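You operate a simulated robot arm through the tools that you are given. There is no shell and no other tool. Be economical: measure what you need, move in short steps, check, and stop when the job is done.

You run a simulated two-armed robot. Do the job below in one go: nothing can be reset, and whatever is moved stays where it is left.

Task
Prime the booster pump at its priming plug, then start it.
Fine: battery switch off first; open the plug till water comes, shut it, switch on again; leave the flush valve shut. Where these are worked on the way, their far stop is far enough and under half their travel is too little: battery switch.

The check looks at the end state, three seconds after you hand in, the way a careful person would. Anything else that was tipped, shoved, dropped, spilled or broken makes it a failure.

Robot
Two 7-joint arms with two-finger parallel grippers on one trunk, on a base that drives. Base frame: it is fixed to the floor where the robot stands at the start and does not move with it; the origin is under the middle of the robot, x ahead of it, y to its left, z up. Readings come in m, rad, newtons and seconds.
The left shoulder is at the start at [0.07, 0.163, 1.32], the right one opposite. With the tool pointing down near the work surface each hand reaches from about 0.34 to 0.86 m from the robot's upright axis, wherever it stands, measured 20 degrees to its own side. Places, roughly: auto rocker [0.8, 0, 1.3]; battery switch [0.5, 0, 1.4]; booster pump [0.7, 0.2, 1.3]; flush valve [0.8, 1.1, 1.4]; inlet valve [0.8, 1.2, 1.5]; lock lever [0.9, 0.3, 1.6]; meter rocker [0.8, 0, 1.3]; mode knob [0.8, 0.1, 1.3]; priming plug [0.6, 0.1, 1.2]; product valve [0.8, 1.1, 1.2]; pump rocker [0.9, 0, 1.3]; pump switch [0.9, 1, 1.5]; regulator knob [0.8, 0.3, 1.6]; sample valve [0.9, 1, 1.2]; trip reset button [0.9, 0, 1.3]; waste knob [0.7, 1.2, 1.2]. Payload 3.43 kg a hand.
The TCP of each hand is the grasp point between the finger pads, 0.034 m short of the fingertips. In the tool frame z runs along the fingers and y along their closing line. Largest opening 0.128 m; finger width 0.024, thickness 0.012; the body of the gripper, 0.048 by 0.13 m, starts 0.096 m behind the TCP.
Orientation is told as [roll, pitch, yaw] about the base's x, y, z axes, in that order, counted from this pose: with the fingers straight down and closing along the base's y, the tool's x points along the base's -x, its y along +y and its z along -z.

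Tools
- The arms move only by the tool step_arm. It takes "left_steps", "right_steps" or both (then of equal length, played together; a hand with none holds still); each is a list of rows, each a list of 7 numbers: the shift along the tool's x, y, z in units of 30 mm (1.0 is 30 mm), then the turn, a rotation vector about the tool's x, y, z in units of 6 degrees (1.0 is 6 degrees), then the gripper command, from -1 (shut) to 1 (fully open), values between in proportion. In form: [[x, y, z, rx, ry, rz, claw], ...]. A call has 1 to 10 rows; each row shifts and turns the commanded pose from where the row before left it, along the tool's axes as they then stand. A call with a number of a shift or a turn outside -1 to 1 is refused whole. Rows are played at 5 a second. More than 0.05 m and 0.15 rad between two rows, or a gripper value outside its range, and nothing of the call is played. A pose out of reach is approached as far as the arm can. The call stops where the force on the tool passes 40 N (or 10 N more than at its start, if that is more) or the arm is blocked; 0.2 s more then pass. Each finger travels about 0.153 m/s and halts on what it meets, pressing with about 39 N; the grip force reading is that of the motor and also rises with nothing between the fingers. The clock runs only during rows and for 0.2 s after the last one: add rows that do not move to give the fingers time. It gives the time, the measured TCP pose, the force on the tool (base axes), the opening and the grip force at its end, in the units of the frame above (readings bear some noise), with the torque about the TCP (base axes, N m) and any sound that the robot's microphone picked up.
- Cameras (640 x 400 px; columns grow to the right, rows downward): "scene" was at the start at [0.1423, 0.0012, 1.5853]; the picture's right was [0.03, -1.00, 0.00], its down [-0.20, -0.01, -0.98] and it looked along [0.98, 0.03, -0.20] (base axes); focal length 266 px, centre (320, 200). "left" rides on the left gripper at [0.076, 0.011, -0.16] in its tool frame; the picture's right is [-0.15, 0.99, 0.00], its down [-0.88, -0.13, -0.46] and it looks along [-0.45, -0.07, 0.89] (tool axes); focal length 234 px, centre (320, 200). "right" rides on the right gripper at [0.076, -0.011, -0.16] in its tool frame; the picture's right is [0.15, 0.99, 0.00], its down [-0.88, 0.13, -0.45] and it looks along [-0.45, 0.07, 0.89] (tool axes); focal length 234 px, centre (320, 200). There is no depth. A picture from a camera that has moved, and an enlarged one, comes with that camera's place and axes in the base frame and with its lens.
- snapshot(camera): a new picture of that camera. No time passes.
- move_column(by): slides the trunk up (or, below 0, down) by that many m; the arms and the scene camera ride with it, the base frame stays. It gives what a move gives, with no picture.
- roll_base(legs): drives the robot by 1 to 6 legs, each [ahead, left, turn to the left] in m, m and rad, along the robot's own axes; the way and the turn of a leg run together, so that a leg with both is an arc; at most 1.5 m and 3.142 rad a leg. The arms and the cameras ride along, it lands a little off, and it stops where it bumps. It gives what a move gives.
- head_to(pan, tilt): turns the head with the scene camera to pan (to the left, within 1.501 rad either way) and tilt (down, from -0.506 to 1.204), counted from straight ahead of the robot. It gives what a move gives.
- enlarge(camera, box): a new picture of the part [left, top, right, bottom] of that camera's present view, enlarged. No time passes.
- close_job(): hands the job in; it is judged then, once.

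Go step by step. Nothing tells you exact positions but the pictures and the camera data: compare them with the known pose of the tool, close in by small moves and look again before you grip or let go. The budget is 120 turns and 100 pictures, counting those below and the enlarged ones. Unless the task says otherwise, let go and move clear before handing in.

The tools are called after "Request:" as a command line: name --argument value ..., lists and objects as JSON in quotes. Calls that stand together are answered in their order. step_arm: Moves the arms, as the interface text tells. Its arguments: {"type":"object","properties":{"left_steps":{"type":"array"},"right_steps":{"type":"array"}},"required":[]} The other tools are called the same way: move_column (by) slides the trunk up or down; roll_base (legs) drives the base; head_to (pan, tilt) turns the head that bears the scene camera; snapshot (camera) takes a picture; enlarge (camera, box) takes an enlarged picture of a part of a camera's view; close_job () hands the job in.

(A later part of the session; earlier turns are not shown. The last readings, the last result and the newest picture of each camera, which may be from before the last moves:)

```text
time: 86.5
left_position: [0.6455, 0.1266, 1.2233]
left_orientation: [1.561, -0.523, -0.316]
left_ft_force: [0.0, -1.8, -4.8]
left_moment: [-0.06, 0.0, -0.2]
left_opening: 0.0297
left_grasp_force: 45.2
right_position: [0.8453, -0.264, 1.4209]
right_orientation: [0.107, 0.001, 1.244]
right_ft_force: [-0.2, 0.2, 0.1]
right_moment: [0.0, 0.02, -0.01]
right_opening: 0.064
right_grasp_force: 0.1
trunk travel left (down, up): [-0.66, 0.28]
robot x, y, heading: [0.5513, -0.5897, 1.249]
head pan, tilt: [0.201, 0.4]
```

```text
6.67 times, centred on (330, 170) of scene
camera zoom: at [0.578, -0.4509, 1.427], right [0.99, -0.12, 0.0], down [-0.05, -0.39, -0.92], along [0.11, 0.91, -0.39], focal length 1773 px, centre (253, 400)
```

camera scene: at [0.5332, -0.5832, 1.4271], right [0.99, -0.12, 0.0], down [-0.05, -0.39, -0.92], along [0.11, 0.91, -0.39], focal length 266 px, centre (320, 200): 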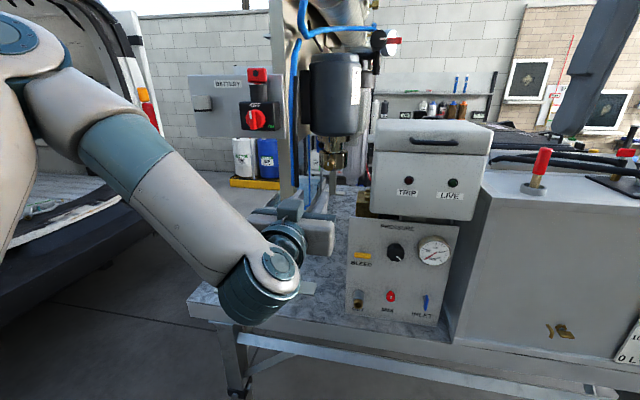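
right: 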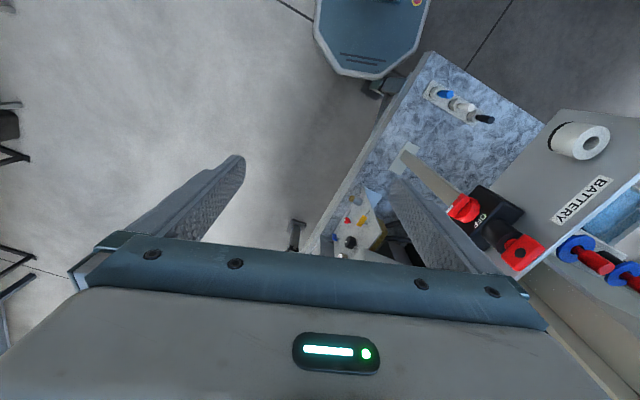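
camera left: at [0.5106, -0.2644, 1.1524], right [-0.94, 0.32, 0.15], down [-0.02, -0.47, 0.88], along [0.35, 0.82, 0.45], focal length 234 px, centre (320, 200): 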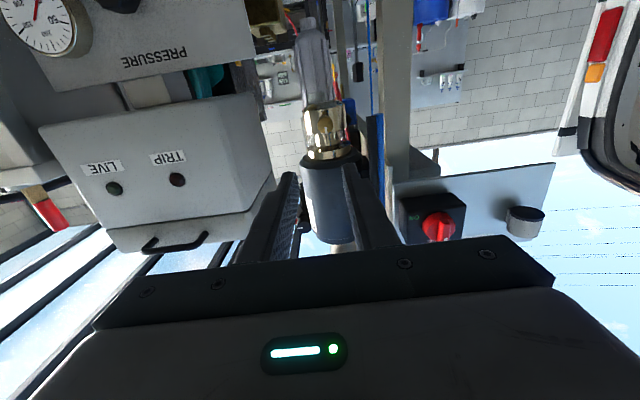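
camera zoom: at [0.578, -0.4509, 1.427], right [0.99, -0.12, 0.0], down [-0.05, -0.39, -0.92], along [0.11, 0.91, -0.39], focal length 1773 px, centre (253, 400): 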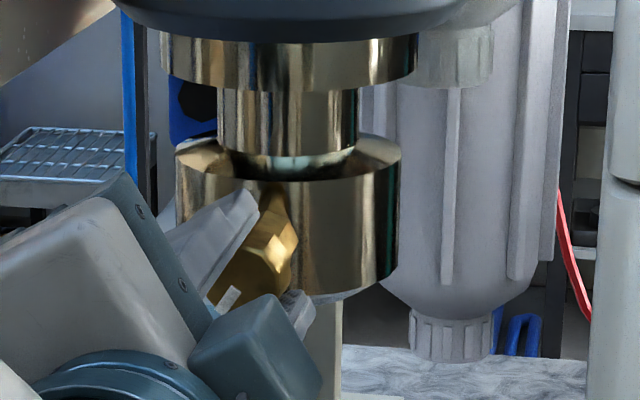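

Regripped; turning on.

Request:
step_arm --left_steps '[[0, 0, 0, 0, 0, -1, -1], [0, 0, 0, 0, 0, -1, -1], [0, 0, 0, 0, 0, -1, -1], [0, 0, 0, 0, 0, -1, -1], [0, 0, 0, 0, 0, -1, -1]]'

Request:
step_arm --left_steps '[[0, 0, 0, 0, 0, -1, -1], [0, 0, 0, 0, 0, -1, -1], [0, 0, 0, 0, 0, -1, -1], [0, 0, 0, 0, 0, -1, -1], [0, 0, 0, 0, 0, -1, -1]]'

Request:
step_arm --left_steps '[[0, 0, 0, 0, 0, -1, -1], [0, 0, 0, 0, 0, -1, -1], [0, 0, 0, 0, 0, -1, -1], [0, 0, 0, 0, 0, -1, -1], [0, 0, 0, 0, 0, -1, -1]]'

Request:
enlarge --camera "scene" --box '[290, 140, 370, 200]'

```text
time: 87.7
left_position: [0.6445, 0.1268, 1.225]
left_orientation: [1.553, -1.046, -0.308]
left_ft_force: [0.2, -2.7, -6.8]
left_moment: [0.45, -0.13, -0.53]
left_opening: 0.0296
left_grasp_force: 45.3
right_position: [0.845, -0.2649, 1.4195]
right_orientation: [0.104, 0.0, 1.244]
right_ft_force: [-0.3, 0.4, -0.4]
right_moment: [0.0, 0.03, 0.0]
right_opening: 0.0641
right_grasp_force: 0.1
trunk travel left (down, up): [-0.66, 0.28]
robot x, y, heading: [0.5472, -0.5912, 1.244]
head pan, tilt: [0.201, 0.4]
```

```text
time: 88.9
left_position: [0.645, 0.1271, 1.2242]
left_orientation: [-0.282, -1.564, 1.535]
left_ft_force: [-3.8, -2.5, -4.1]
left_moment: [0.09, -0.04, 0.02]
left_opening: 0.0295
left_grasp_force: 44.5
right_position: [0.8429, -0.2645, 1.4208]
right_orientation: [0.104, -0.001, 1.245]
right_ft_force: [-0.2, -0.8, 0.4]
right_moment: [-0.03, 0.01, 0.0]
right_opening: 0.0639
right_grasp_force: 0.0
trunk travel left (down, up): [-0.66, 0.28]
robot x, y, heading: [0.5514, -0.5875, 1.249]
head pan, tilt: [0.201, 0.4]
```

```text
time: 90.1
left_position: [0.642, 0.1273, 1.2237]
left_orientation: [-1.557, -1.045, 2.81]
left_ft_force: [-7.4, 0.6, -3.3]
left_moment: [-0.11, 0.04, 0.16]
left_opening: 0.0295
left_grasp_force: 44.9
right_position: [0.8419, -0.2638, 1.4212]
right_orientation: [0.105, 0.0, 1.245]
right_ft_force: [0.6, 0.7, 0.1]
right_moment: [0.03, -0.01, 0.0]
right_opening: 0.0641
right_grasp_force: 0.1
trunk travel left (down, up): [-0.66, 0.28]
robot x, y, heading: [0.5511, -0.5889, 1.244]
head pan, tilt: [0.201, 0.4]
```

```text
6.67 times, centred on (330, 170) of scene
camera zoom: at [0.5759, -0.4504, 1.427], right [0.99, -0.12, 0.0], down [-0.05, -0.39, -0.92], along [0.11, 0.91, -0.39], focal length 1773 px, centre (253, 400)
```

zoom: 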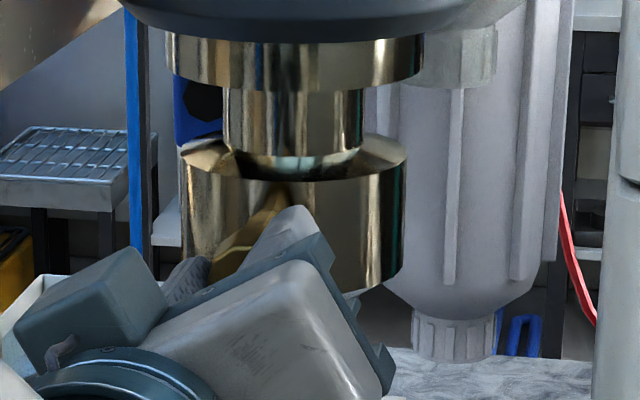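

228° so far; no stop, no water. Continuing.

Request:
step_arm --left_steps '[[0, 0, 0, 0, 0, -1, -1], [0, 0, 0, 0, 0, -1, -1], [0, 0, 0, 0, 0, -1, -1], [0, 0, 0, 0, 0, -1, -1], [0, 0, 0, 0, 0, -1, -1]]'

Request:
step_arm --left_steps '[[0, 0, 0, 0, 0, -1, -1], [0, 0, 0, 0, 0, -1, -1], [0, 0, 0, 0, 0, -1, -1], [0, 0, 0, 0, 0, -1, -1], [0, 0, 0, 0, 0, -1, -1]]'

Request:
step_arm --left_steps '[[0, 0, 0, 0, 0, -1, -1], [0, 0, 0, 0, 0, -1, -1], [0, 0, 0, 0, 0, -1, -1], [0, 0, 0, 0, 0, -1, -1], [0, 0, 0, 0, 0, -1, -1]]'

Request:
enlarge --camera "scene" --box '[290, 140, 370, 200]'

```text
time: 91.3
left_position: [0.6418, 0.1282, 1.2233]
left_orientation: [-1.56, -0.52, 2.816]
left_ft_force: [-12.9, 1.3, -5.8]
left_moment: [-0.32, 0.16, -0.04]
left_opening: 0.0296
left_grasp_force: 45.3
right_position: [0.8422, -0.2648, 1.4216]
right_orientation: [0.103, 0.002, 1.246]
right_ft_force: [-0.5, 0.2, -0.5]
right_moment: [0.04, -0.04, -0.01]
right_opening: 0.0639
right_grasp_force: 0.1
trunk travel left (down, up): [-0.66, 0.28]
robot x, y, heading: [0.5528, -0.5843, 1.249]
head pan, tilt: [0.201, 0.4]
```

```text
time: 92.5
left_position: [0.641, 0.1265, 1.2224]
left_orientation: [-1.56, 0.002, 2.822]
left_ft_force: [-17.1, -2.9, -16.6]
left_moment: [-0.42, 0.2, -0.42]
left_opening: 0.0293
left_grasp_force: 45.0
right_position: [0.8418, -0.2631, 1.4203]
right_orientation: [0.102, 0.002, 1.247]
right_ft_force: [1.1, 0.4, 0.2]
right_moment: [-0.01, 0.03, -0.01]
right_opening: 0.0638
right_grasp_force: 0.1
trunk travel left (down, up): [-0.66, 0.28]
robot x, y, heading: [0.5524, -0.588, 1.249]
head pan, tilt: [0.201, 0.4]
```

```text
time: 93.7
left_position: [0.6416, 0.1273, 1.2225]
left_orientation: [-1.555, 0.526, 2.829]
left_ft_force: [-16.6, -9.6, -31.1]
left_moment: [-0.56, 0.26, -0.33]
left_opening: 0.0296
left_grasp_force: 44.8
right_position: [0.8419, -0.2628, 1.4213]
right_orientation: [0.103, 0.001, 1.246]
right_ft_force: [0.1, 0.1, 1.1]
right_moment: [0.01, 0.02, -0.01]
right_opening: 0.064
right_grasp_force: 0.1
trunk travel left (down, up): [-0.66, 0.28]
robot x, y, heading: [0.5529, -0.5877, 1.248]
head pan, tilt: [0.201, 0.4]
```

```text
6.67 times, centred on (330, 170) of scene
camera zoom: at [0.5749, -0.4491, 1.4267], right [0.99, -0.12, 0.0], down [-0.05, -0.39, -0.92], along [0.11, 0.91, -0.39], focal length 1773 px, centre (253, 400)
```

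zoom: 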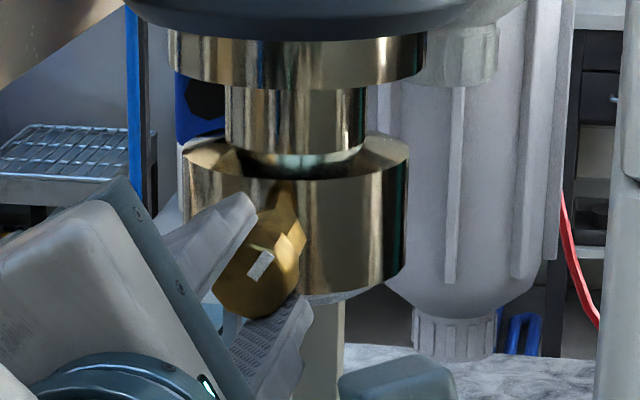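

The plug turns freely with my hand (~320°) and still no water. I look at the whole scene for anything upstream, such as a shut inlet valve or water trickling.

Request:
head_to --pan -0.1 --tilt 0.2

Request:
snapshot --camera "scene"

Request:
enlarge --camera "scene" --box '[180, 60, 420, 220]'

```text
time: 94.5
left_position: [0.6416, 0.1279, 1.2214]
left_orientation: [-1.557, 0.524, 2.831]
left_ft_force: [-14.9, -11.4, -32.2]
left_moment: [-0.76, 0.32, 0.1]
left_opening: 0.0297
left_grasp_force: 45.3
right_position: [0.8422, -0.2627, 1.4207]
right_orientation: [0.103, 0.001, 1.246]
right_ft_force: [-0.6, 0.4, -0.5]
right_moment: [-0.01, -0.02, 0.0]
right_opening: 0.0638
right_grasp_force: 0.1
trunk travel left (down, up): [-0.66, 0.28]
robot x, y, heading: [0.5525, -0.5897, 1.251]
head pan, tilt: [-0.099, 0.201]
```

```text
41 pictures are left
camera scene: at [0.602, -0.4558, 1.4453], right [0.91, -0.41, 0.0], down [-0.08, -0.18, -0.98], along [0.4, 0.89, -0.2], focal length 266 px, centre (320, 200)
```

scene: 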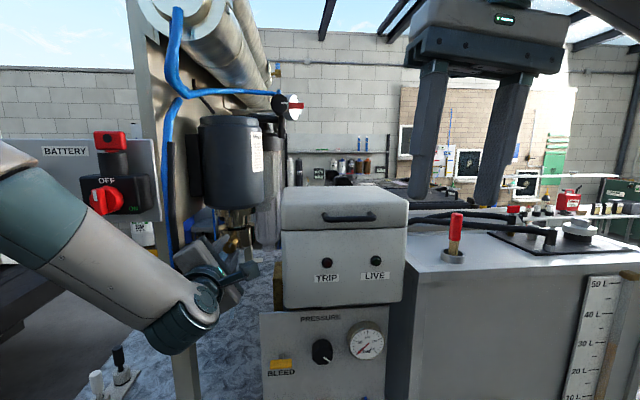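

```text
2.50 times, centred on (300, 140) of scene
camera zoom: at [0.602, -0.4558, 1.4453], right [0.91, -0.41, 0.0], down [-0.08, -0.18, -0.98], along [0.4, 0.89, -0.2], focal length 665 px, centre (370, 350)
```

zoom: 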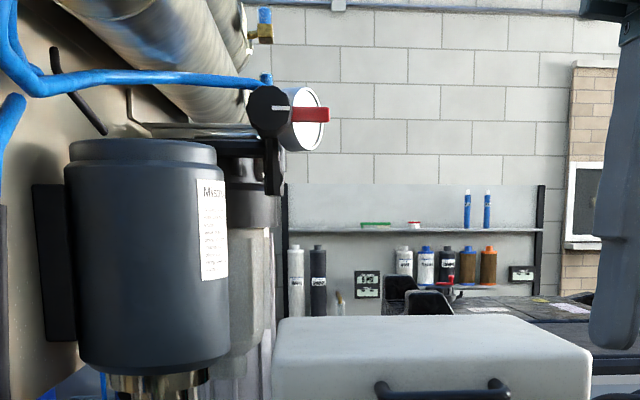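

The pump has a label with text; I enlarge it.

Request:
enlarge --camera "scene" --box '[240, 115, 280, 175]'

Request:
enlarge --camera "scene" --box '[200, 200, 290, 270]'

```text
6.67 times, centred on (260, 145) of scene
camera zoom: at [0.602, -0.4558, 1.4453], right [0.91, -0.41, 0.0], down [-0.08, -0.18, -0.98], along [0.4, 0.89, -0.2], focal length 1773 px, centre (720, 567)
```

zoom: 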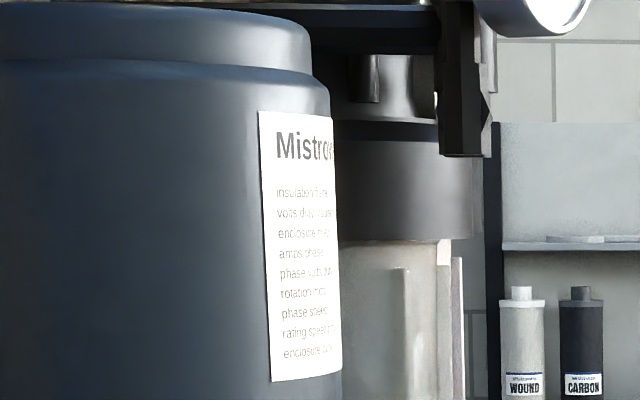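

```text
5.71 times, centred on (245, 235) of scene
camera zoom: at [0.602, -0.4558, 1.4453], right [0.91, -0.41, 0.0], down [-0.08, -0.18, -0.98], along [0.4, 0.89, -0.2], focal length 1520 px, centre (749, 0)
```

zoom: 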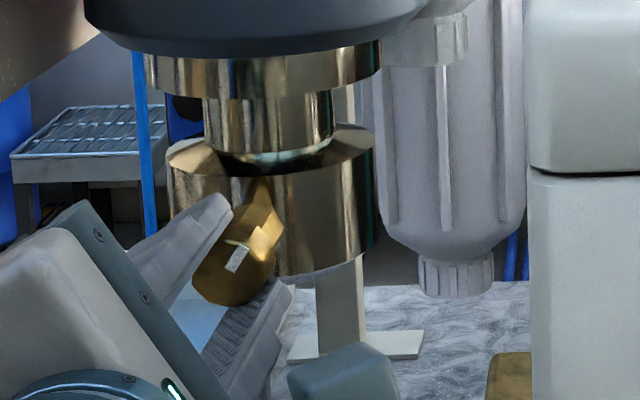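

Nothing there. I do one more regrip cycle to see if a further turn brings water.

Request:
step_arm --left_steps '[[0, 0, 0, 0, 0, 0, 0], [0, 0, 0, 0, 0, 0, 0], [0, 0, 0, 0, 0, 1, 0], [0, 0, 0, 0, 0, 1, 0], [0, 0, 0, 0, 0, 1, 0], [0, 0, 0, 0, 0, 1, 0], [0, 0, 0, 0, 0, 1, 0], [0, 0, 0, 0, 0, 1, 0], [0, 0, 0, 0, 0, 1, 0], [0, 0, 0, 0, 0, 1, 0]]'

Request:
step_arm --left_steps '[[0, 0, 0, 0, 0, 1, 0], [0, 0, 0, 0, 0, 1, 0], [0, 0, 0, 0, 0, 1, 0], [0, 0, 0, 0, 0, 1, 0], [0, 0, 0, 0, 0, 1, 0], [0, 0, 0, 0, 0, 1, 0], [0, 0, 0, 0, 0, 1, 0], [0, 0, 0, 0, 0, 1, 0], [0, 0, 0, 0, 0, 1, 0], [0, 0, 0, 0, 0, 1, 0]]'

Request:
step_arm --left_steps '[[0, 0, 0, 0, 0, 1, 0], [0, 0, 0, 0, 0, 1, 0], [0, 0, 0, 0, 0, 1, 0], [0, 0, 0, 0, 0, 1, 0], [0, 0, 0, 0, 0, 1, 0], [0, 0, 0, 0, 0, 1, 0], [0, 0, 0, 0, 0, 1, 0], [0, 0, 0, 0, 0, 1, 0], [0, 0, 0, 0, 0, 1, 0], [0, 0, 0, 0, 0, 1, 0]]'

Request:
step_arm --left_steps '[[0, 0, 0, 0, 0, 1, 0], [0, 0, 0, 0, 0, 1, 0], [0, 0, 0, 0, 0, 0, -0.4], [0, 0, 0, 0, 0, 0, -1], [0, 0, 0, 0, 0, 0, -1], [0, 0, 0, 0, 0, -1, -1], [0, 0, 0, 0, 0, -1, -1], [0, 0, 0, 0, 0, -1, -1], [0, 0, 0, 0, 0, -1, -1], [0, 0, 0, 0, 0, -1, -1]]'

Request:
step_arm --left_steps '[[0, 0, 0, 0, 0, -1, -1], [0, 0, 0, 0, 0, -1, -1], [0, 0, 0, 0, 0, -1, -1], [0, 0, 0, 0, 0, -1, -1], [0, 0, 0, 0, 0, -1, -1], [0, 0, 0, 0, 0, -1, -1], [0, 0, 0, 0, 0, -1, -1], [0, 0, 0, 0, 0, -1, -1], [0, 0, 0, 0, 0, -1, -1], [0, 0, 0, 0, 0, -1, -1]]'

Request:
enlarge --camera "scene" --box '[200, 200, 290, 270]'

```text
time: 96.7
left_position: [0.6454, 0.1273, 1.2244]
left_orientation: [-1.562, -0.315, 2.818]
left_ft_force: [0.2, 0.1, 0.1]
left_moment: [-0.01, 0.0, -0.03]
left_opening: 0.0636
left_grasp_force: 0.0
right_position: [0.8444, -0.2654, 1.4205]
right_orientation: [0.106, 0.001, 1.243]
right_ft_force: [0.2, -0.4, 0.2]
right_moment: [-0.02, 0.01, 0.01]
right_opening: 0.0643
right_grasp_force: 0.0
trunk travel left (down, up): [-0.66, 0.28]
robot x, y, heading: [0.5554, -0.5928, 1.252]
head pan, tilt: [-0.099, 0.201]
```

```text
time: 98.9
left_position: [0.6452, 0.126, 1.2236]
left_orientation: [-1.534, -1.364, 2.787]
left_ft_force: [0.4, 0.7, 0.0]
left_moment: [-0.02, 0.0, 0.01]
left_opening: 0.0638
left_grasp_force: 0.0
right_position: [0.8456, -0.2646, 1.4207]
right_orientation: [0.106, 0.0, 1.244]
right_ft_force: [1.1, -0.4, -0.2]
right_moment: [0.0, -0.04, -0.02]
right_opening: 0.0642
right_grasp_force: 0.1
trunk travel left (down, up): [-0.66, 0.28]
robot x, y, heading: [0.5505, -0.5928, 1.244]
head pan, tilt: [-0.099, 0.201]
```

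```text
time: 101.1
left_position: [0.6444, 0.1267, 1.224]
left_orientation: [1.561, -0.73, -0.314]
left_ft_force: [-0.3, 0.0, -0.5]
left_moment: [0.02, -0.01, -0.02]
left_opening: 0.0638
left_grasp_force: 0.1
right_position: [0.8455, -0.2638, 1.4207]
right_orientation: [0.106, -0.001, 1.243]
right_ft_force: [1.0, 0.1, 0.2]
right_moment: [0.01, 0.01, 0.01]
right_opening: 0.064
right_grasp_force: 0.0
trunk travel left (down, up): [-0.66, 0.28]
robot x, y, heading: [0.5522, -0.591, 1.246]
head pan, tilt: [-0.099, 0.201]
```

```text
time: 103.3
left_position: [0.6451, 0.1248, 1.2247]
left_orientation: [1.557, -1.048, -0.31]
left_ft_force: [0.8, -2.8, -1.6]
left_moment: [0.03, 0.7, 0.06]
left_opening: 0.0296
left_grasp_force: 44.9
right_position: [0.8451, -0.2656, 1.4209]
right_orientation: [0.106, 0.0, 1.247]
right_ft_force: [0.1, -0.4, 0.2]
right_moment: [0.0, 0.04, 0.0]
right_opening: 0.0637
right_grasp_force: 0.0
trunk travel left (down, up): [-0.66, 0.28]
robot x, y, heading: [0.5513, -0.5886, 1.25]
head pan, tilt: [-0.099, 0.201]
```

```text
time: 105.5
left_position: [0.6426, 0.1274, 1.2251]
left_orientation: [-1.554, -1.044, 2.809]
left_ft_force: [-9.5, 0.4, -1.9]
left_moment: [0.09, 0.5, 0.34]
left_opening: 0.0297
left_grasp_force: 44.9
right_position: [0.8426, -0.2642, 1.4214]
right_orientation: [0.105, 0.0, 1.248]
right_ft_force: [-0.4, 0.3, 0.8]
right_moment: [0.01, 0.02, -0.02]
right_opening: 0.0641
right_grasp_force: 0.1
trunk travel left (down, up): [-0.66, 0.28]
robot x, y, heading: [0.5507, -0.5863, 1.247]
head pan, tilt: [-0.099, 0.201]
```

```text
5.71 times, centred on (245, 235) of scene
camera zoom: at [0.6026, -0.4576, 1.4456], right [0.91, -0.41, 0.0], down [-0.08, -0.18, -0.98], along [0.4, 0.89, -0.2], focal length 1520 px, centre (749, 0)
```

zoom: 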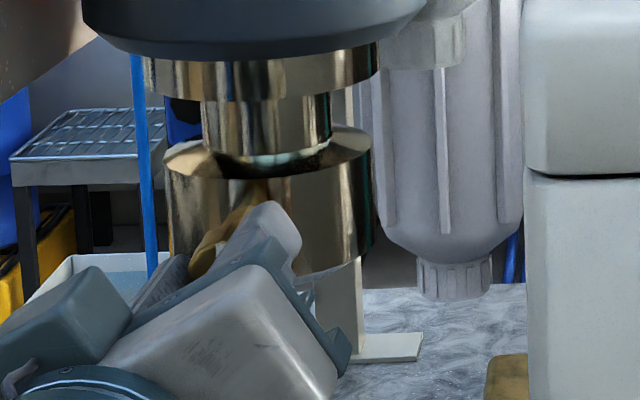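

There's now a steady resisting torque: the plug is at its open stop after about one turn, yet no water comes, so the feed upstream must be shut. I release, retract and drive to the left corridor to look at the inlet valve end of the rig.

Request:
step_arm --left_steps '[[0, 0, 0, 0, 0, 0, 0], [0, 0, 0, 0, 0, 0, 0], [0, 0, -0.8, 0, 0, 0, 0], [0, 0, -0.8, 0, 0, 0, 0], [0, 0, -0.8, 0, 0, 0, 0], [0, 0, 0, 0, 0, 0, 0]]'

Request:
enlarge --camera "scene" --box '[200, 200, 290, 270]'

Request:
roll_base --legs '[[-0.3, 0, 0], [0, 1.05, 0], [0.45, 0, 0]]'

Request:
head_to --pan -0.5 --tilt 0.1

Request:
snapshot --camera "scene"

```text
time: 106.9
left_position: [0.6206, 0.0584, 1.2238]
left_orientation: [-1.56, -1.049, 2.81]
left_ft_force: [-0.3, 0.2, 0.1]
left_moment: [-0.05, -0.03, -0.01]
left_opening: 0.064
left_grasp_force: 0.0
right_position: [0.8457, -0.2647, 1.4211]
right_orientation: [0.108, 0.0, 1.243]
right_ft_force: [-0.3, -0.1, 0.1]
right_moment: [0.02, 0.0, -0.01]
right_opening: 0.0642
right_grasp_force: 0.1
trunk travel left (down, up): [-0.66, 0.28]
robot x, y, heading: [0.5516, -0.589, 1.251]
head pan, tilt: [-0.099, 0.201]
```

```text
5.71 times, centred on (245, 235) of scene
camera zoom: at [0.605, -0.458, 1.4456], right [0.91, -0.41, 0.0], down [-0.08, -0.18, -0.98], along [0.4, 0.89, -0.2], focal length 1520 px, centre (749, 0)
```

zoom: 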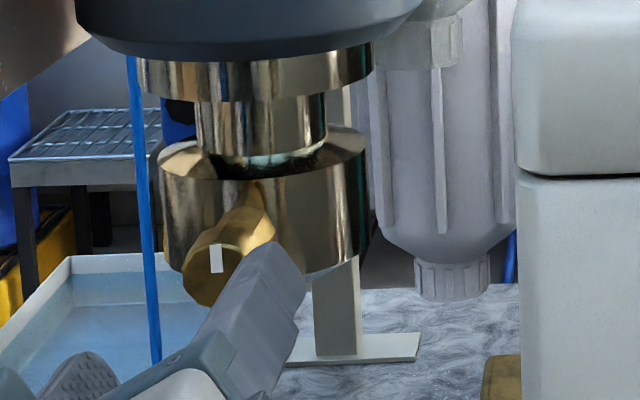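

```text
time: 116.3
left_position: [-0.3293, 0.5335, 1.2249]
left_orientation: [-1.563, -1.047, 2.808]
left_ft_force: [-0.2, -0.2, -0.1]
left_moment: [0.01, 0.04, -0.01]
left_opening: 0.064
left_grasp_force: 0.1
right_position: [-0.1058, 0.2095, 1.42]
right_orientation: [0.106, -0.001, 1.243]
right_ft_force: [-0.8, 0.2, 0.4]
right_moment: [0.0, 0.05, 0.0]
right_opening: 0.0641
right_grasp_force: 0.0
trunk travel left (down, up): [-0.66, 0.28]
robot x, y, heading: [-0.4004, -0.1117, 1.243]
head pan, tilt: [-0.099, 0.201]
```

```text
time: 117.2
left_position: [-0.3293, 0.5338, 1.2241]
left_orientation: [-1.56, -1.047, 2.808]
left_ft_force: [-0.2, -0.3, 0.4]
left_moment: [0.01, -0.02, 0.0]
left_opening: 0.0639
left_grasp_force: 0.1
right_position: [-0.1073, 0.2089, 1.4207]
right_orientation: [0.105, 0.001, 1.242]
right_ft_force: [-0.3, -0.3, 0.4]
right_moment: [0.0, 0.01, -0.02]
right_opening: 0.064
right_grasp_force: 0.1
trunk travel left (down, up): [-0.66, 0.28]
robot x, y, heading: [-0.403, -0.1134, 1.243]
head pan, tilt: [-0.499, 0.099]
```

```text
35 pictures are left
camera scene: at [-0.3182, -0.0051, 1.455], right [0.68, -0.73, 0.0], down [-0.07, -0.07, -0.99], along [0.73, 0.68, -0.1], focal length 266 px, centre (320, 200)
```

scene: 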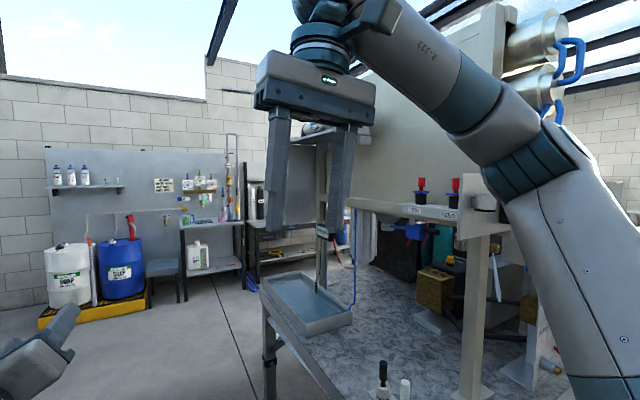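

The valve location lies behind my right gripper in this view. I go further ahead along the corridor and look.

Request:
roll_base --legs '[[0.6, 0, 0]]'

Request:
head_to --pan -0.75 --tilt 0.1

Request:
snapshot --camera "scene"

```text
time: 120.6
left_position: [-0.1355, 1.1047, 1.2246]
left_orientation: [-1.56, -1.046, 2.807]
left_ft_force: [0.5, -0.4, -0.4]
left_moment: [-0.01, 0.02, -0.03]
left_opening: 0.064
left_grasp_force: 0.0
right_position: [0.0869, 0.7792, 1.4223]
right_orientation: [0.108, -0.001, 1.243]
right_ft_force: [0.1, -0.2, 0.4]
right_moment: [0.02, -0.03, -0.01]
right_opening: 0.0643
right_grasp_force: 0.1
trunk travel left (down, up): [-0.66, 0.28]
robot x, y, heading: [-0.2048, 0.4581, 1.245]
head pan, tilt: [-0.499, 0.099]
```

```text
time: 121.3
left_position: [-0.1355, 1.104, 1.2245]
left_orientation: [-1.561, -1.047, 2.807]
left_ft_force: [0.5, -0.2, -0.8]
left_moment: [-0.03, -0.02, 0.01]
left_opening: 0.0639
left_grasp_force: 0.1
right_position: [0.0876, 0.7806, 1.4207]
right_orientation: [0.106, 0.001, 1.243]
right_ft_force: [-0.2, -0.1, -0.5]
right_moment: [-0.01, 0.03, 0.01]
right_opening: 0.0641
right_grasp_force: 0.0
trunk travel left (down, up): [-0.66, 0.28]
robot x, y, heading: [-0.2068, 0.4552, 1.241]
head pan, tilt: [-0.75, 0.099]
```

```text
34 pictures are left
camera scene: at [-0.1117, 0.5466, 1.4549], right [0.47, -0.88, 0.0], down [-0.09, -0.05, -0.99], along [0.88, 0.47, -0.1], focal length 266 px, centre (320, 200)
```

scene: 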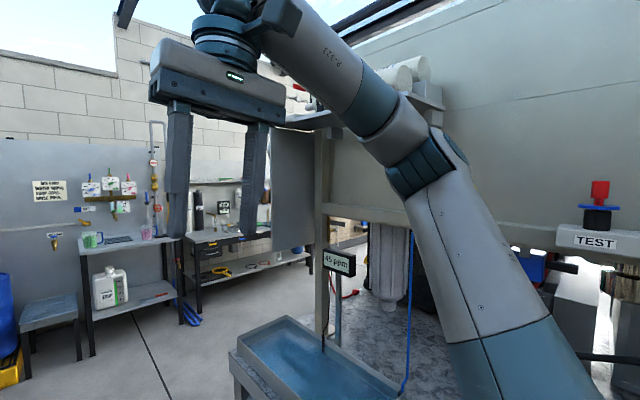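

The valves must be on the rear face of that frame. I drive round the back (ahead, then right, then turn about) to face it.

Request:
roll_base --legs '[[1.0, 0, 0], [0.9, 0, 0], [0, -0.75, 0], [0, 0, 3.1]]'

Request:
head_to --pan 0 --tilt 0.15

Request:
snapshot --camera "scene"

```text
time: 141.7
left_position: [1.0036, 1.37, 1.2243]
left_orientation: [-1.56, -1.05, -0.395]
left_ft_force: [-0.5, -0.4, -0.3]
left_moment: [0.05, 0.0, 0.0]
left_opening: 0.064
left_grasp_force: 0.0
right_position: [0.8016, 1.7085, 1.4217]
right_orientation: [0.107, 0.0, -1.961]
right_ft_force: [-0.3, -0.3, -0.1]
right_moment: [0.0, 0.0, -0.03]
right_opening: 0.064
right_grasp_force: 0.0
trunk travel left (down, up): [-0.66, 0.28]
robot x, y, heading: [1.1158, 2.0136, -1.961]
head pan, tilt: [-0.75, 0.099]
```

```text
time: 142.8
left_position: [1.0024, 1.3702, 1.2247]
left_orientation: [-1.561, -1.047, -0.398]
left_ft_force: [-0.6, -0.2, 0.0]
left_moment: [0.0, -0.01, 0.0]
left_opening: 0.0635
left_grasp_force: 0.1
right_position: [0.8004, 1.7084, 1.422]
right_orientation: [0.108, -0.001, -1.962]
right_ft_force: [0.0, 0.4, 0.6]
right_moment: [-0.03, 0.01, -0.02]
right_opening: 0.064
right_grasp_force: 0.0
trunk travel left (down, up): [-0.66, 0.28]
robot x, y, heading: [1.1189, 2.0105, -1.96]
head pan, tilt: [0.0, 0.15]
```

```text
33 pictures are left
camera scene: at [1.06, 1.8784, 1.4503], right [-0.93, 0.38, 0.0], down [0.06, 0.14, -0.99], along [-0.38, -0.91, -0.15], focal length 266 px, centre (320, 200)
```

scene: 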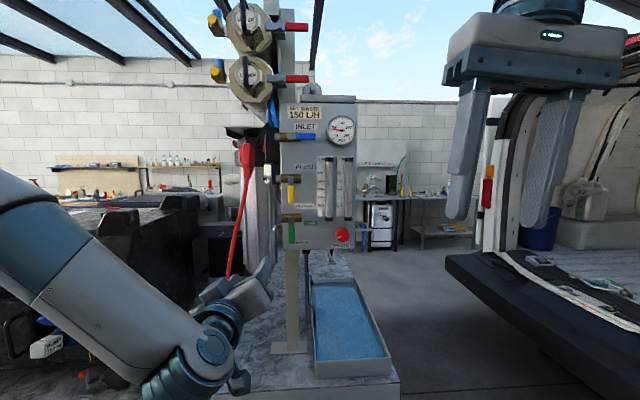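

Here is the RO valve panel with INLET, FLUSH and others. I enlarge it.

Request:
enlarge --camera "scene" --box '[260, 90, 370, 170]'

Request:
enlarge --camera "scene" --box '[260, 160, 370, 260]'

Request:
enlarge --camera "scene" --box '[200, 0, 320, 190]'

```text
5.00 times, centred on (315, 130) of scene
camera zoom: at [1.06, 1.8784, 1.4503], right [-0.93, 0.38, 0.0], down [0.06, 0.14, -0.99], along [-0.38, -0.91, -0.15], focal length 1330 px, centre (345, 550)
```

zoom: 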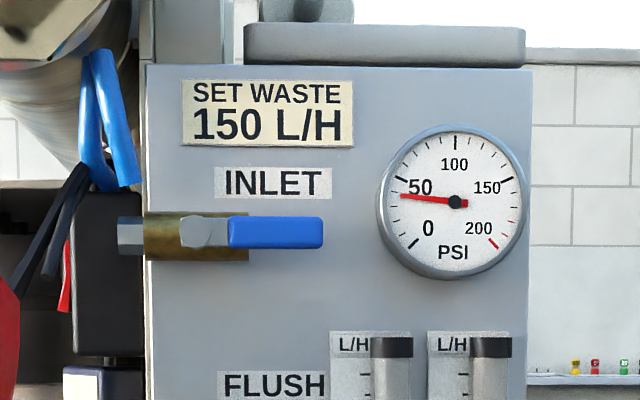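

```text
4.00 times, centred on (315, 210) of scene
camera zoom: at [1.06, 1.8784, 1.4503], right [-0.93, 0.38, 0.0], down [0.06, 0.14, -0.99], along [-0.38, -0.91, -0.15], focal length 1064 px, centre (340, 160)
```

zoom: 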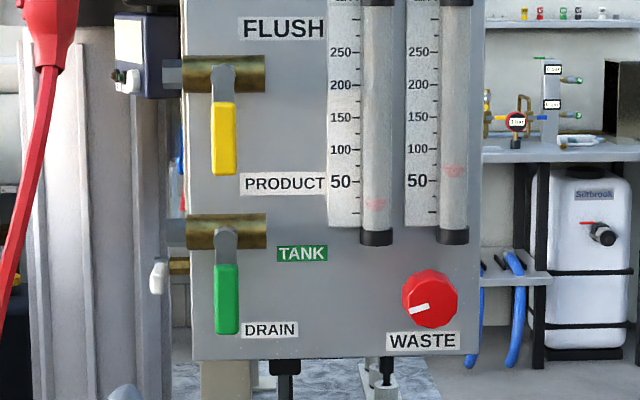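

```text
2.11 times, centred on (260, 95) of scene
camera zoom: at [1.06, 1.8784, 1.4503], right [-0.93, 0.38, 0.0], down [0.06, 0.14, -0.99], along [-0.38, -0.91, -0.15], focal length 560 px, centre (446, 421)
```

zoom: 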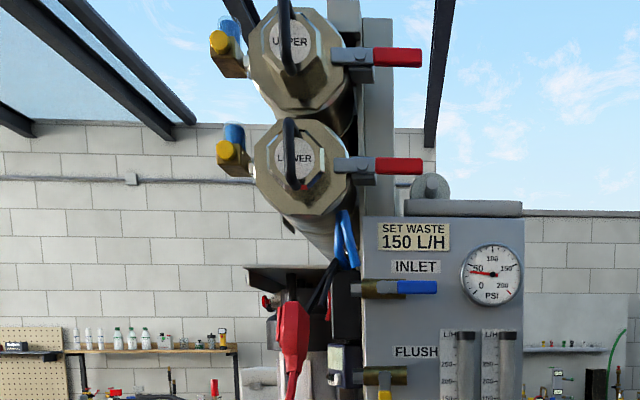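

Inlet handle lies in line (open, ~45 PSI on the gauge), flush and product are across (shut). So feed is present. I look closer at the black box left of the panel (pump switch) and the regulator region.

Request:
enlarge --camera "scene" --box '[225, 105, 295, 185]'

Request:
roll_base --legs '[[0, 0.45, 0]]'

Request:
head_to --pan -0.4 --tilt 0.05

Request:
snapshot --camera "scene"

```text
5.00 times, centred on (260, 145) of scene
camera zoom: at [1.06, 1.8784, 1.4503], right [-0.93, 0.38, 0.0], down [0.06, 0.14, -0.99], along [-0.38, -0.91, -0.15], focal length 1330 px, centre (620, 475)
```

zoom: 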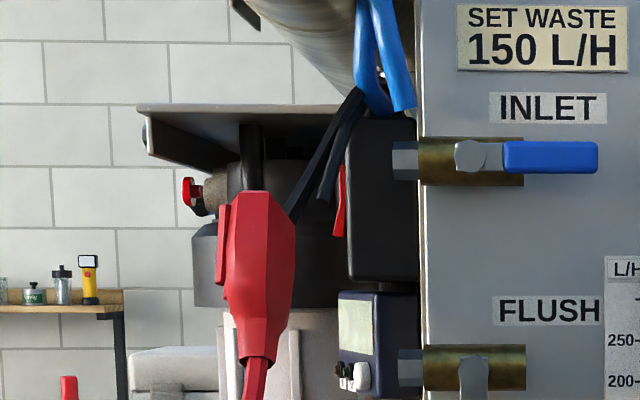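

```text
time: 145.6
left_position: [1.4214, 1.1985, 1.2245]
left_orientation: [-1.562, -1.048, -0.4]
left_ft_force: [0.3, -0.4, 0.5]
left_moment: [0.02, 0.02, -0.02]
left_opening: 0.0642
left_grasp_force: 0.0
right_position: [1.2193, 1.5367, 1.4212]
right_orientation: [0.105, -0.001, -1.963]
right_ft_force: [-0.6, -0.3, 0.2]
right_moment: [-0.01, 0.04, 0.01]
right_opening: 0.064
right_grasp_force: 0.1
trunk travel left (down, up): [-0.66, 0.28]
robot x, y, heading: [1.5341, 1.8422, -1.96]
head pan, tilt: [0.0, 0.15]
```

```text
time: 146.4
left_position: [1.421, 1.1993, 1.2256]
left_orientation: [-1.561, -1.049, -0.398]
left_ft_force: [1.0, 0.0, 0.2]
left_moment: [0.0, 0.02, 0.02]
left_opening: 0.064
left_grasp_force: 0.0
right_position: [1.2204, 1.5358, 1.4224]
right_orientation: [0.106, -0.001, -1.962]
right_ft_force: [1.1, -1.1, 0.0]
right_moment: [0.02, -0.03, 0.01]
right_opening: 0.064
right_grasp_force: 0.0
trunk travel left (down, up): [-0.66, 0.28]
robot x, y, heading: [1.5332, 1.8363, -1.959]
head pan, tilt: [-0.4, 0.051]
```

```text
28 pictures are left
camera scene: at [1.45, 1.7278, 1.4594], right [-0.7, 0.71, 0.0], down [0.04, 0.04, -1.0], along [-0.71, -0.7, -0.05], focal length 266 px, centre (320, 200)
```

scene: 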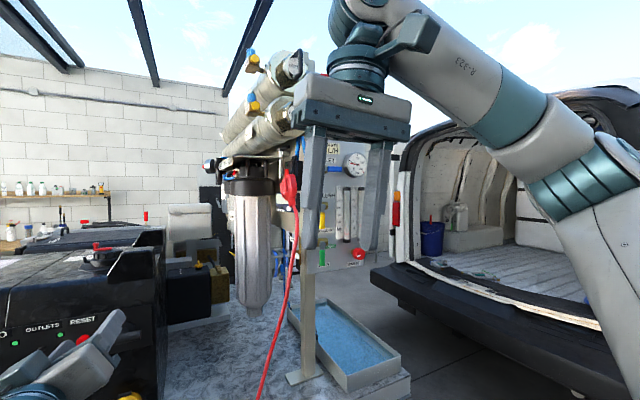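

I enlarge the frame side where the pump switch should be.

Request:
enlarge --camera "scene" --box '[260, 120, 340, 220]'

Request:
enlarge --camera "scene" --box '[190, 140, 300, 230]'

```text
4.00 times, centred on (300, 170) of scene
camera zoom: at [1.45, 1.7278, 1.4594], right [-0.7, 0.71, 0.0], down [0.04, 0.04, -1.0], along [-0.71, -0.7, -0.05], focal length 1064 px, centre (400, 320)
```

zoom: 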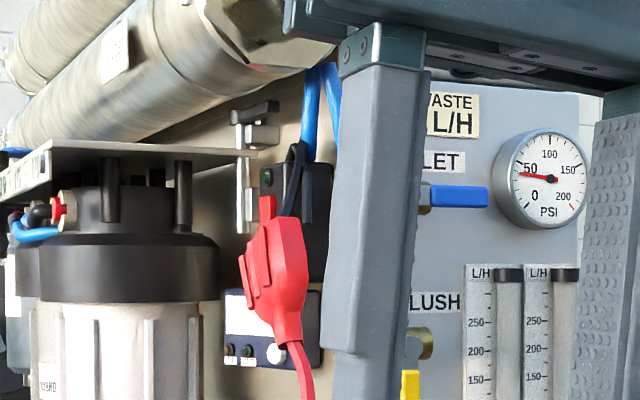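

```text
4.44 times, centred on (245, 185) of scene
camera zoom: at [1.45, 1.7278, 1.4594], right [-0.7, 0.71, 0.0], down [0.04, 0.04, -1.0], along [-0.71, -0.7, -0.05], focal length 1182 px, centre (653, 267)
```

zoom: 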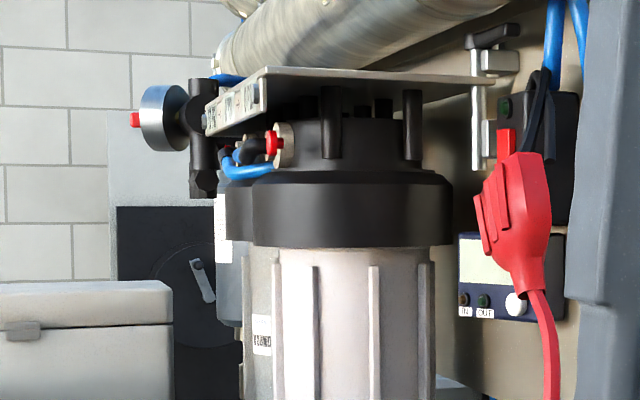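

I zoom on the switch box once more for its detail.

Request:
enlarge --camera "scene" --box '[278, 138, 318, 178]'

```text
10.00 times, centred on (298, 158) of scene
camera zoom: at [1.45, 1.7278, 1.4594], right [-0.7, 0.71, 0.0], down [0.04, 0.04, -1.0], along [-0.71, -0.7, -0.05], focal length 2659 px, centre (540, 620)
```

zoom: 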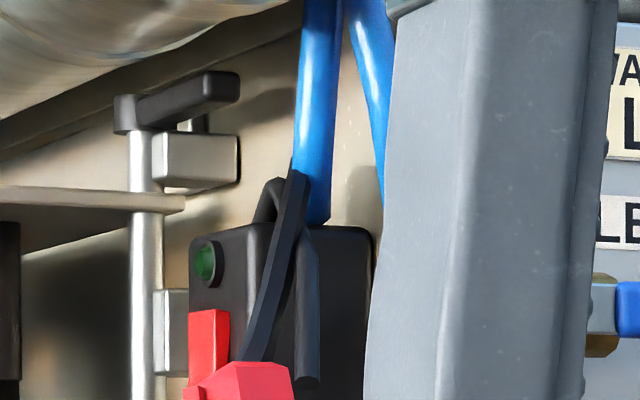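

The pump switch is a black box with a lamp on the frame's side, with a red part. Before that I must check the plug: I drive back round to the front by the same route.

Request:
roll_base --legs '[[0, -0.45, 0], [0, 0, -3.078], [0, 0.75, 0], [-1.48, 0, 0], [-1.47, 0, 0], [0, -1.05, 0]]'

Request:
head_to --pan 0.1 --tilt 0.3

Request:
snapshot --camera "scene"

```text
time: 178.9
left_position: [0.4728, -0.2044, 1.2251]
left_orientation: [-1.561, -1.046, 2.778]
left_ft_force: [0.7, 0.0, 0.1]
left_moment: [0.03, 0.0, -0.01]
left_opening: 0.0638
left_grasp_force: 0.1
right_position: [0.6851, -0.5351, 1.4216]
right_orientation: [0.107, -0.001, 1.214]
right_ft_force: [-0.2, 0.4, -0.9]
right_moment: [-0.01, 0.02, -0.03]
right_opening: 0.0638
right_grasp_force: 0.0
trunk travel left (down, up): [-0.66, 0.28]
robot x, y, heading: [0.3799, -0.8476, 1.218]
head pan, tilt: [-0.4, 0.051]
```

```text
time: 179.9
left_position: [0.4734, -0.2052, 1.2249]
left_orientation: [-1.56, -1.047, 2.778]
left_ft_force: [-0.5, -0.5, -0.4]
left_moment: [-0.03, -0.03, -0.02]
left_opening: 0.0639
left_grasp_force: 0.0
right_position: [0.6848, -0.5352, 1.4202]
right_orientation: [0.105, -0.001, 1.214]
right_ft_force: [0.1, 0.2, -0.8]
right_moment: [0.03, 0.04, 0.02]
right_opening: 0.0641
right_grasp_force: 0.2
trunk travel left (down, up): [-0.66, 0.28]
robot x, y, heading: [0.3774, -0.8525, 1.211]
head pan, tilt: [0.099, 0.3]
```

```text
24 pictures are left
camera scene: at [0.4215, -0.7142, 1.4363], right [0.97, -0.25, 0.0], down [-0.07, -0.29, -0.96], along [0.24, 0.92, -0.3], focal length 266 px, centre (320, 200)
```

scene: 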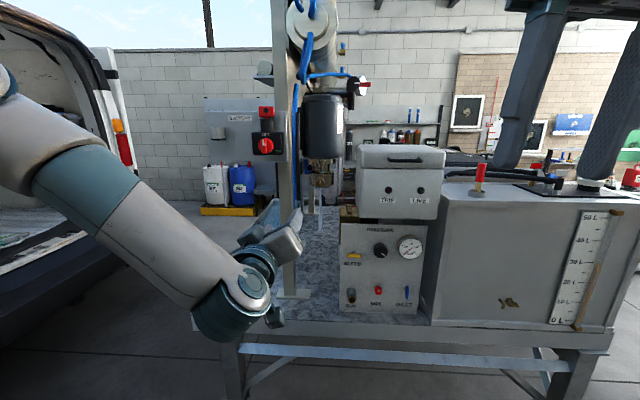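

There seems to be something at the plug; I enlarge.

Request:
enlarge --camera "scene" --box '[290, 140, 360, 230]'

```text
4.44 times, centred on (325, 185) of scene
camera zoom: at [0.4215, -0.7142, 1.4363], right [0.97, -0.25, 0.0], down [-0.07, -0.29, -0.96], along [0.24, 0.92, -0.3], focal length 1182 px, centre (298, 267)
```

zoom: 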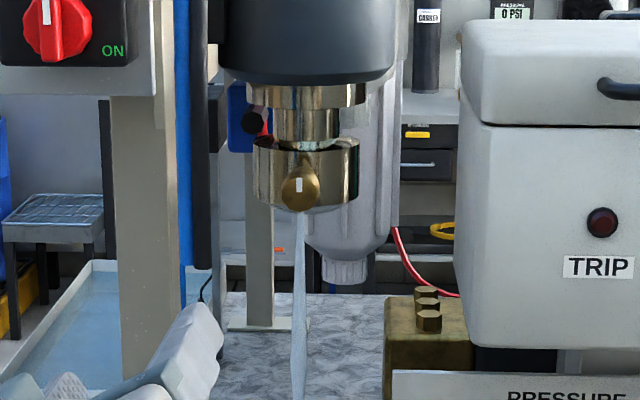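

Water is now streaming from the plug — the pump is primed. I go back in and shut it: base back to the earlier pose, with the hand pre-rolled for closing clockwise.

Request:
roll_base --legs '[[0, 0, 0.037], [0, -0.0815, 0], [0.3, 0, 0]]'

Request:
step_arm --left_steps '[[0, 0, 0, 0, 0, -1, 0], [0, 0, 0, 0, 0, -1, 0], [0, 0, 0, 0, 0, -1, 0], [0, 0, 0, 0, 0, -1, 0], [0, 0, 0, 0, 0, -1, 0], [0, 0, 0, 0, 0, -1, 0], [0, 0, 0, 0, 0, -1, 0], [0, 0, 0, 0, 0, -1, 0], [0, 0, 0, 0, 0, -1, 0], [0, 0, 0, 0, 0, -1, 0]]'

Request:
step_arm --left_steps '[[0, 0, 0, 0, 0, -1, 0], [0, 0, 0, 0, 0, -1, 0], [0, 0, 0, 0, 0, -1, 0], [0, 0, 0, 0, 0, -1, 0], [0, 0, 0, 0, 0, -1, 0], [0, 0, 0, 0, 0, 0, 0]]'

Request:
enlarge --camera "left" --box '[230, 60, 430, 220]'

Request:
enlarge --camera "scene" --box '[230, 120, 390, 220]'

```text
time: 183.0
left_position: [0.6205, 0.0563, 1.2259]
left_orientation: [-1.563, -1.048, 2.815]
left_ft_force: [-0.2, -0.3, 0.9]
left_moment: [0.0, -0.02, 0.02]
left_opening: 0.0641
left_grasp_force: 0.1
right_position: [0.8459, -0.2671, 1.4206]
right_orientation: [0.107, -0.003, 1.247]
right_ft_force: [0.0, -0.5, 0.3]
right_moment: [0.01, -0.04, 0.0]
right_opening: 0.0642
right_grasp_force: 0.1
trunk travel left (down, up): [-0.66, 0.28]
robot x, y, heading: [0.5502, -0.5915, 1.251]
head pan, tilt: [0.099, 0.3]
```

```text
time: 185.2
left_position: [0.6216, 0.0562, 1.225]
left_orientation: [-1.565, 0.001, 2.824]
left_ft_force: [-0.5, 0.3, -0.4]
left_moment: [-0.03, 0.0, 0.02]
left_opening: 0.0639
left_grasp_force: 0.1
right_position: [0.8457, -0.2662, 1.422]
right_orientation: [0.106, 0.0, 1.247]
right_ft_force: [-0.1, -0.3, 0.0]
right_moment: [0.03, 0.0, 0.01]
right_opening: 0.0639
right_grasp_force: 0.0
trunk travel left (down, up): [-0.66, 0.28]
robot x, y, heading: [0.5538, -0.5912, 1.25]
head pan, tilt: [0.099, 0.3]
```

```text
time: 186.6
left_position: [0.6234, 0.0557, 1.2235]
left_orientation: [-1.567, 0.524, 2.824]
left_ft_force: [0.1, 0.5, -0.2]
left_moment: [0.02, 0.02, -0.02]
left_opening: 0.0641
left_grasp_force: 0.1
right_position: [0.8448, -0.2656, 1.4221]
right_orientation: [0.106, -0.002, 1.248]
right_ft_force: [-0.4, 0.1, -0.3]
right_moment: [0.03, 0.01, -0.01]
right_opening: 0.0642
right_grasp_force: 0.1
trunk travel left (down, up): [-0.66, 0.28]
robot x, y, heading: [0.5522, -0.5917, 1.253]
head pan, tilt: [0.099, 0.3]
```

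```text
2.50 times, centred on (330, 140) of left
camera zoom: at [0.6387, -0.1167, 1.2532], right [0.35, -0.12, -0.93], down [-0.93, -0.17, -0.33], along [-0.12, 0.98, -0.17], focal length 585 px, centre (295, 350)
```

zoom: 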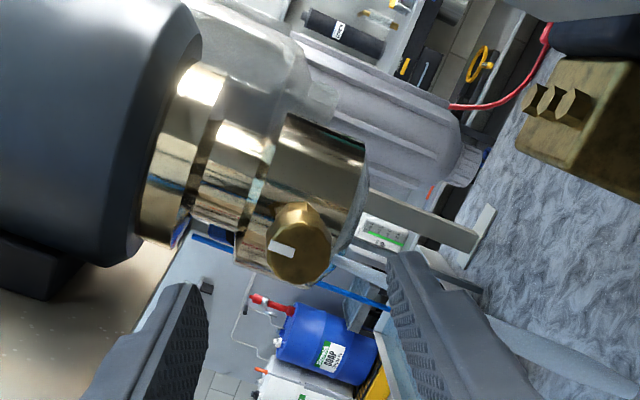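

```text
4.00 times, centred on (310, 170) of scene
camera zoom: at [0.5886, -0.4535, 1.4363], right [0.98, -0.22, 0.0], down [-0.06, -0.29, -0.96], along [0.21, 0.93, -0.3], focal length 1064 px, centre (360, 320)
```

zoom: 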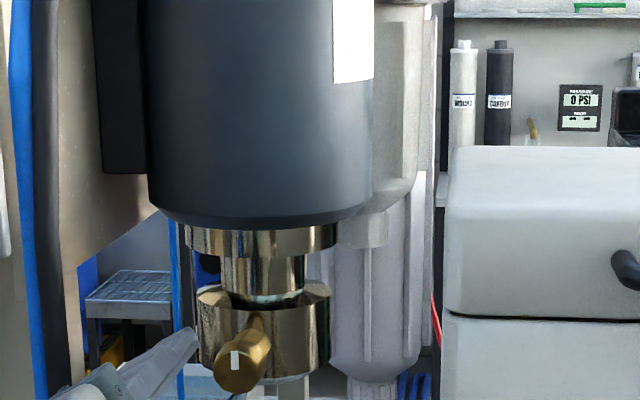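

Base landed just where it was. I advance 7.3 cm, grip, and turn clockwise.

Request:
step_arm --left_steps '[[0, 0, 0.7, 0, 0, 0, 0], [0, 0, 0.7, 0, 0, 0, 0], [0, 0, 0.6, 0, 0, 0, 0], [0, 0, 0.4, 0, 0, 0, 0], [0, 0, 0, 0, 0, 0, 0], [0, 0, 0, 0, 0, 0, -0.4], [0, 0, 0, 0, 0, 0, -1], [0, 0, 0, 0, 0, 0, -1]]'

Request:
step_arm --left_steps '[[0, 0, 0, 0, 0, 1, -1], [0, 0, 0, 0, 0, 1, -1], [0, 0, 0, 0, 0, 1, -1], [0, 0, 0, 0, 0, 1, -1], [0, 0, 0, 0, 0, 1, -1], [0, 0, 0, 0, 0, 1, -1], [0, 0, 0, 0, 0, 1, -1], [0, 0, 0, 0, 0, 1, -1], [0, 0, 0, 0, 0, 1, -1], [0, 0, 0, 0, 0, 1, -1]]'

Request:
step_arm --left_steps '[[0, 0, 0, 0, 0, 1, -1], [0, 0, 0, 0, 0, 1, -1], [0, 0, 0, 0, 0, 1, -1], [0, 0, 0, 0, 0, 1, -1], [0, 0, 0, 0, 0, 1, -1], [0, 0, 0, 0, 0, 1, -1], [0, 0, 0, 0, 0, 1, -1], [0, 0, 0, 0, 0, 1, -1], [0, 0, 0, 0, 0, 1, -1], [0, 0, 0, 0, 0, 1, -1]]'

Request:
step_arm --left_steps '[[0, 0, 0, 0, 0, 1, -1], [0, 0, 0, 0, 0, 1, -1], [0, 0, 0, 0, 0, 1, -1], [0, 0, 0, 0, 0, 1, -1], [0, 0, 0, 0, 0, 1, -1], [0, 0, 0, 0, 0, 1, -1], [0, 0, 0, 0, 0, 1, -1], [0, 0, 0, 0, 0, 1, -1], [0, 0, 0, 0, 0, 1, -1], [0, 0, 0, 0, 0, 1, -1]]'

```text
time: 188.4
left_position: [0.6446, 0.124, 1.2232]
left_orientation: [-1.56, 0.522, 2.829]
left_ft_force: [1.1, -6.0, -7.4]
left_moment: [-0.23, 0.15, -0.14]
left_opening: 0.0291
left_grasp_force: 44.7
right_position: [0.8452, -0.2667, 1.4205]
right_orientation: [0.107, 0.001, 1.248]
right_ft_force: [-0.9, 0.2, -0.5]
right_moment: [0.0, 0.0, -0.01]
right_opening: 0.0638
right_grasp_force: 0.0
trunk travel left (down, up): [-0.66, 0.28]
robot x, y, heading: [0.5543, -0.5928, 1.246]
head pan, tilt: [0.099, 0.3]
```

```text
time: 190.6
left_position: [0.6443, 0.1258, 1.2213]
left_orientation: [-1.554, -0.529, 2.814]
left_ft_force: [0.1, -18.9, -34.5]
left_moment: [-0.65, 0.12, 0.45]
left_opening: 0.0291
left_grasp_force: 45.7
right_position: [0.8466, -0.2653, 1.4206]
right_orientation: [0.108, 0.0, 1.247]
right_ft_force: [0.2, -0.2, -0.3]
right_moment: [0.01, 0.0, -0.02]
right_opening: 0.0641
right_grasp_force: 0.1
trunk travel left (down, up): [-0.66, 0.28]
robot x, y, heading: [0.5539, -0.5911, 1.25]
head pan, tilt: [0.099, 0.3]
```

```text
time: 192.8
left_position: [0.642, 0.1249, 1.2213]
left_orientation: [0.143, -1.555, 1.109]
left_ft_force: [-8.0, -15.5, -33.9]
left_moment: [-0.73, 0.22, 0.1]
left_opening: 0.0288
left_grasp_force: 44.2
right_position: [0.8454, -0.2646, 1.4215]
right_orientation: [0.105, -0.001, 1.249]
right_ft_force: [0.6, 0.8, 0.1]
right_moment: [-0.01, -0.04, -0.03]
right_opening: 0.064
right_grasp_force: 0.1
trunk travel left (down, up): [-0.66, 0.28]
robot x, y, heading: [0.5545, -0.588, 1.253]
head pan, tilt: [0.099, 0.3]
```

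```text
time: 195.0
left_position: [0.6423, 0.1267, 1.2215]
left_orientation: [1.555, -0.521, -0.309]
left_ft_force: [-12.6, -12.6, -31.1]
left_moment: [-1.27, 0.44, 0.98]
left_opening: 0.0289
left_grasp_force: 45.2
right_position: [0.8442, -0.2642, 1.422]
right_orientation: [0.105, 0.001, 1.25]
right_ft_force: [0.7, 0.2, 0.3]
right_moment: [0.01, 0.03, 0.0]
right_opening: 0.064
right_grasp_force: 0.1
trunk travel left (down, up): [-0.66, 0.28]
robot x, y, heading: [0.5517, -0.5883, 1.254]
head pan, tilt: [0.099, 0.3]
```

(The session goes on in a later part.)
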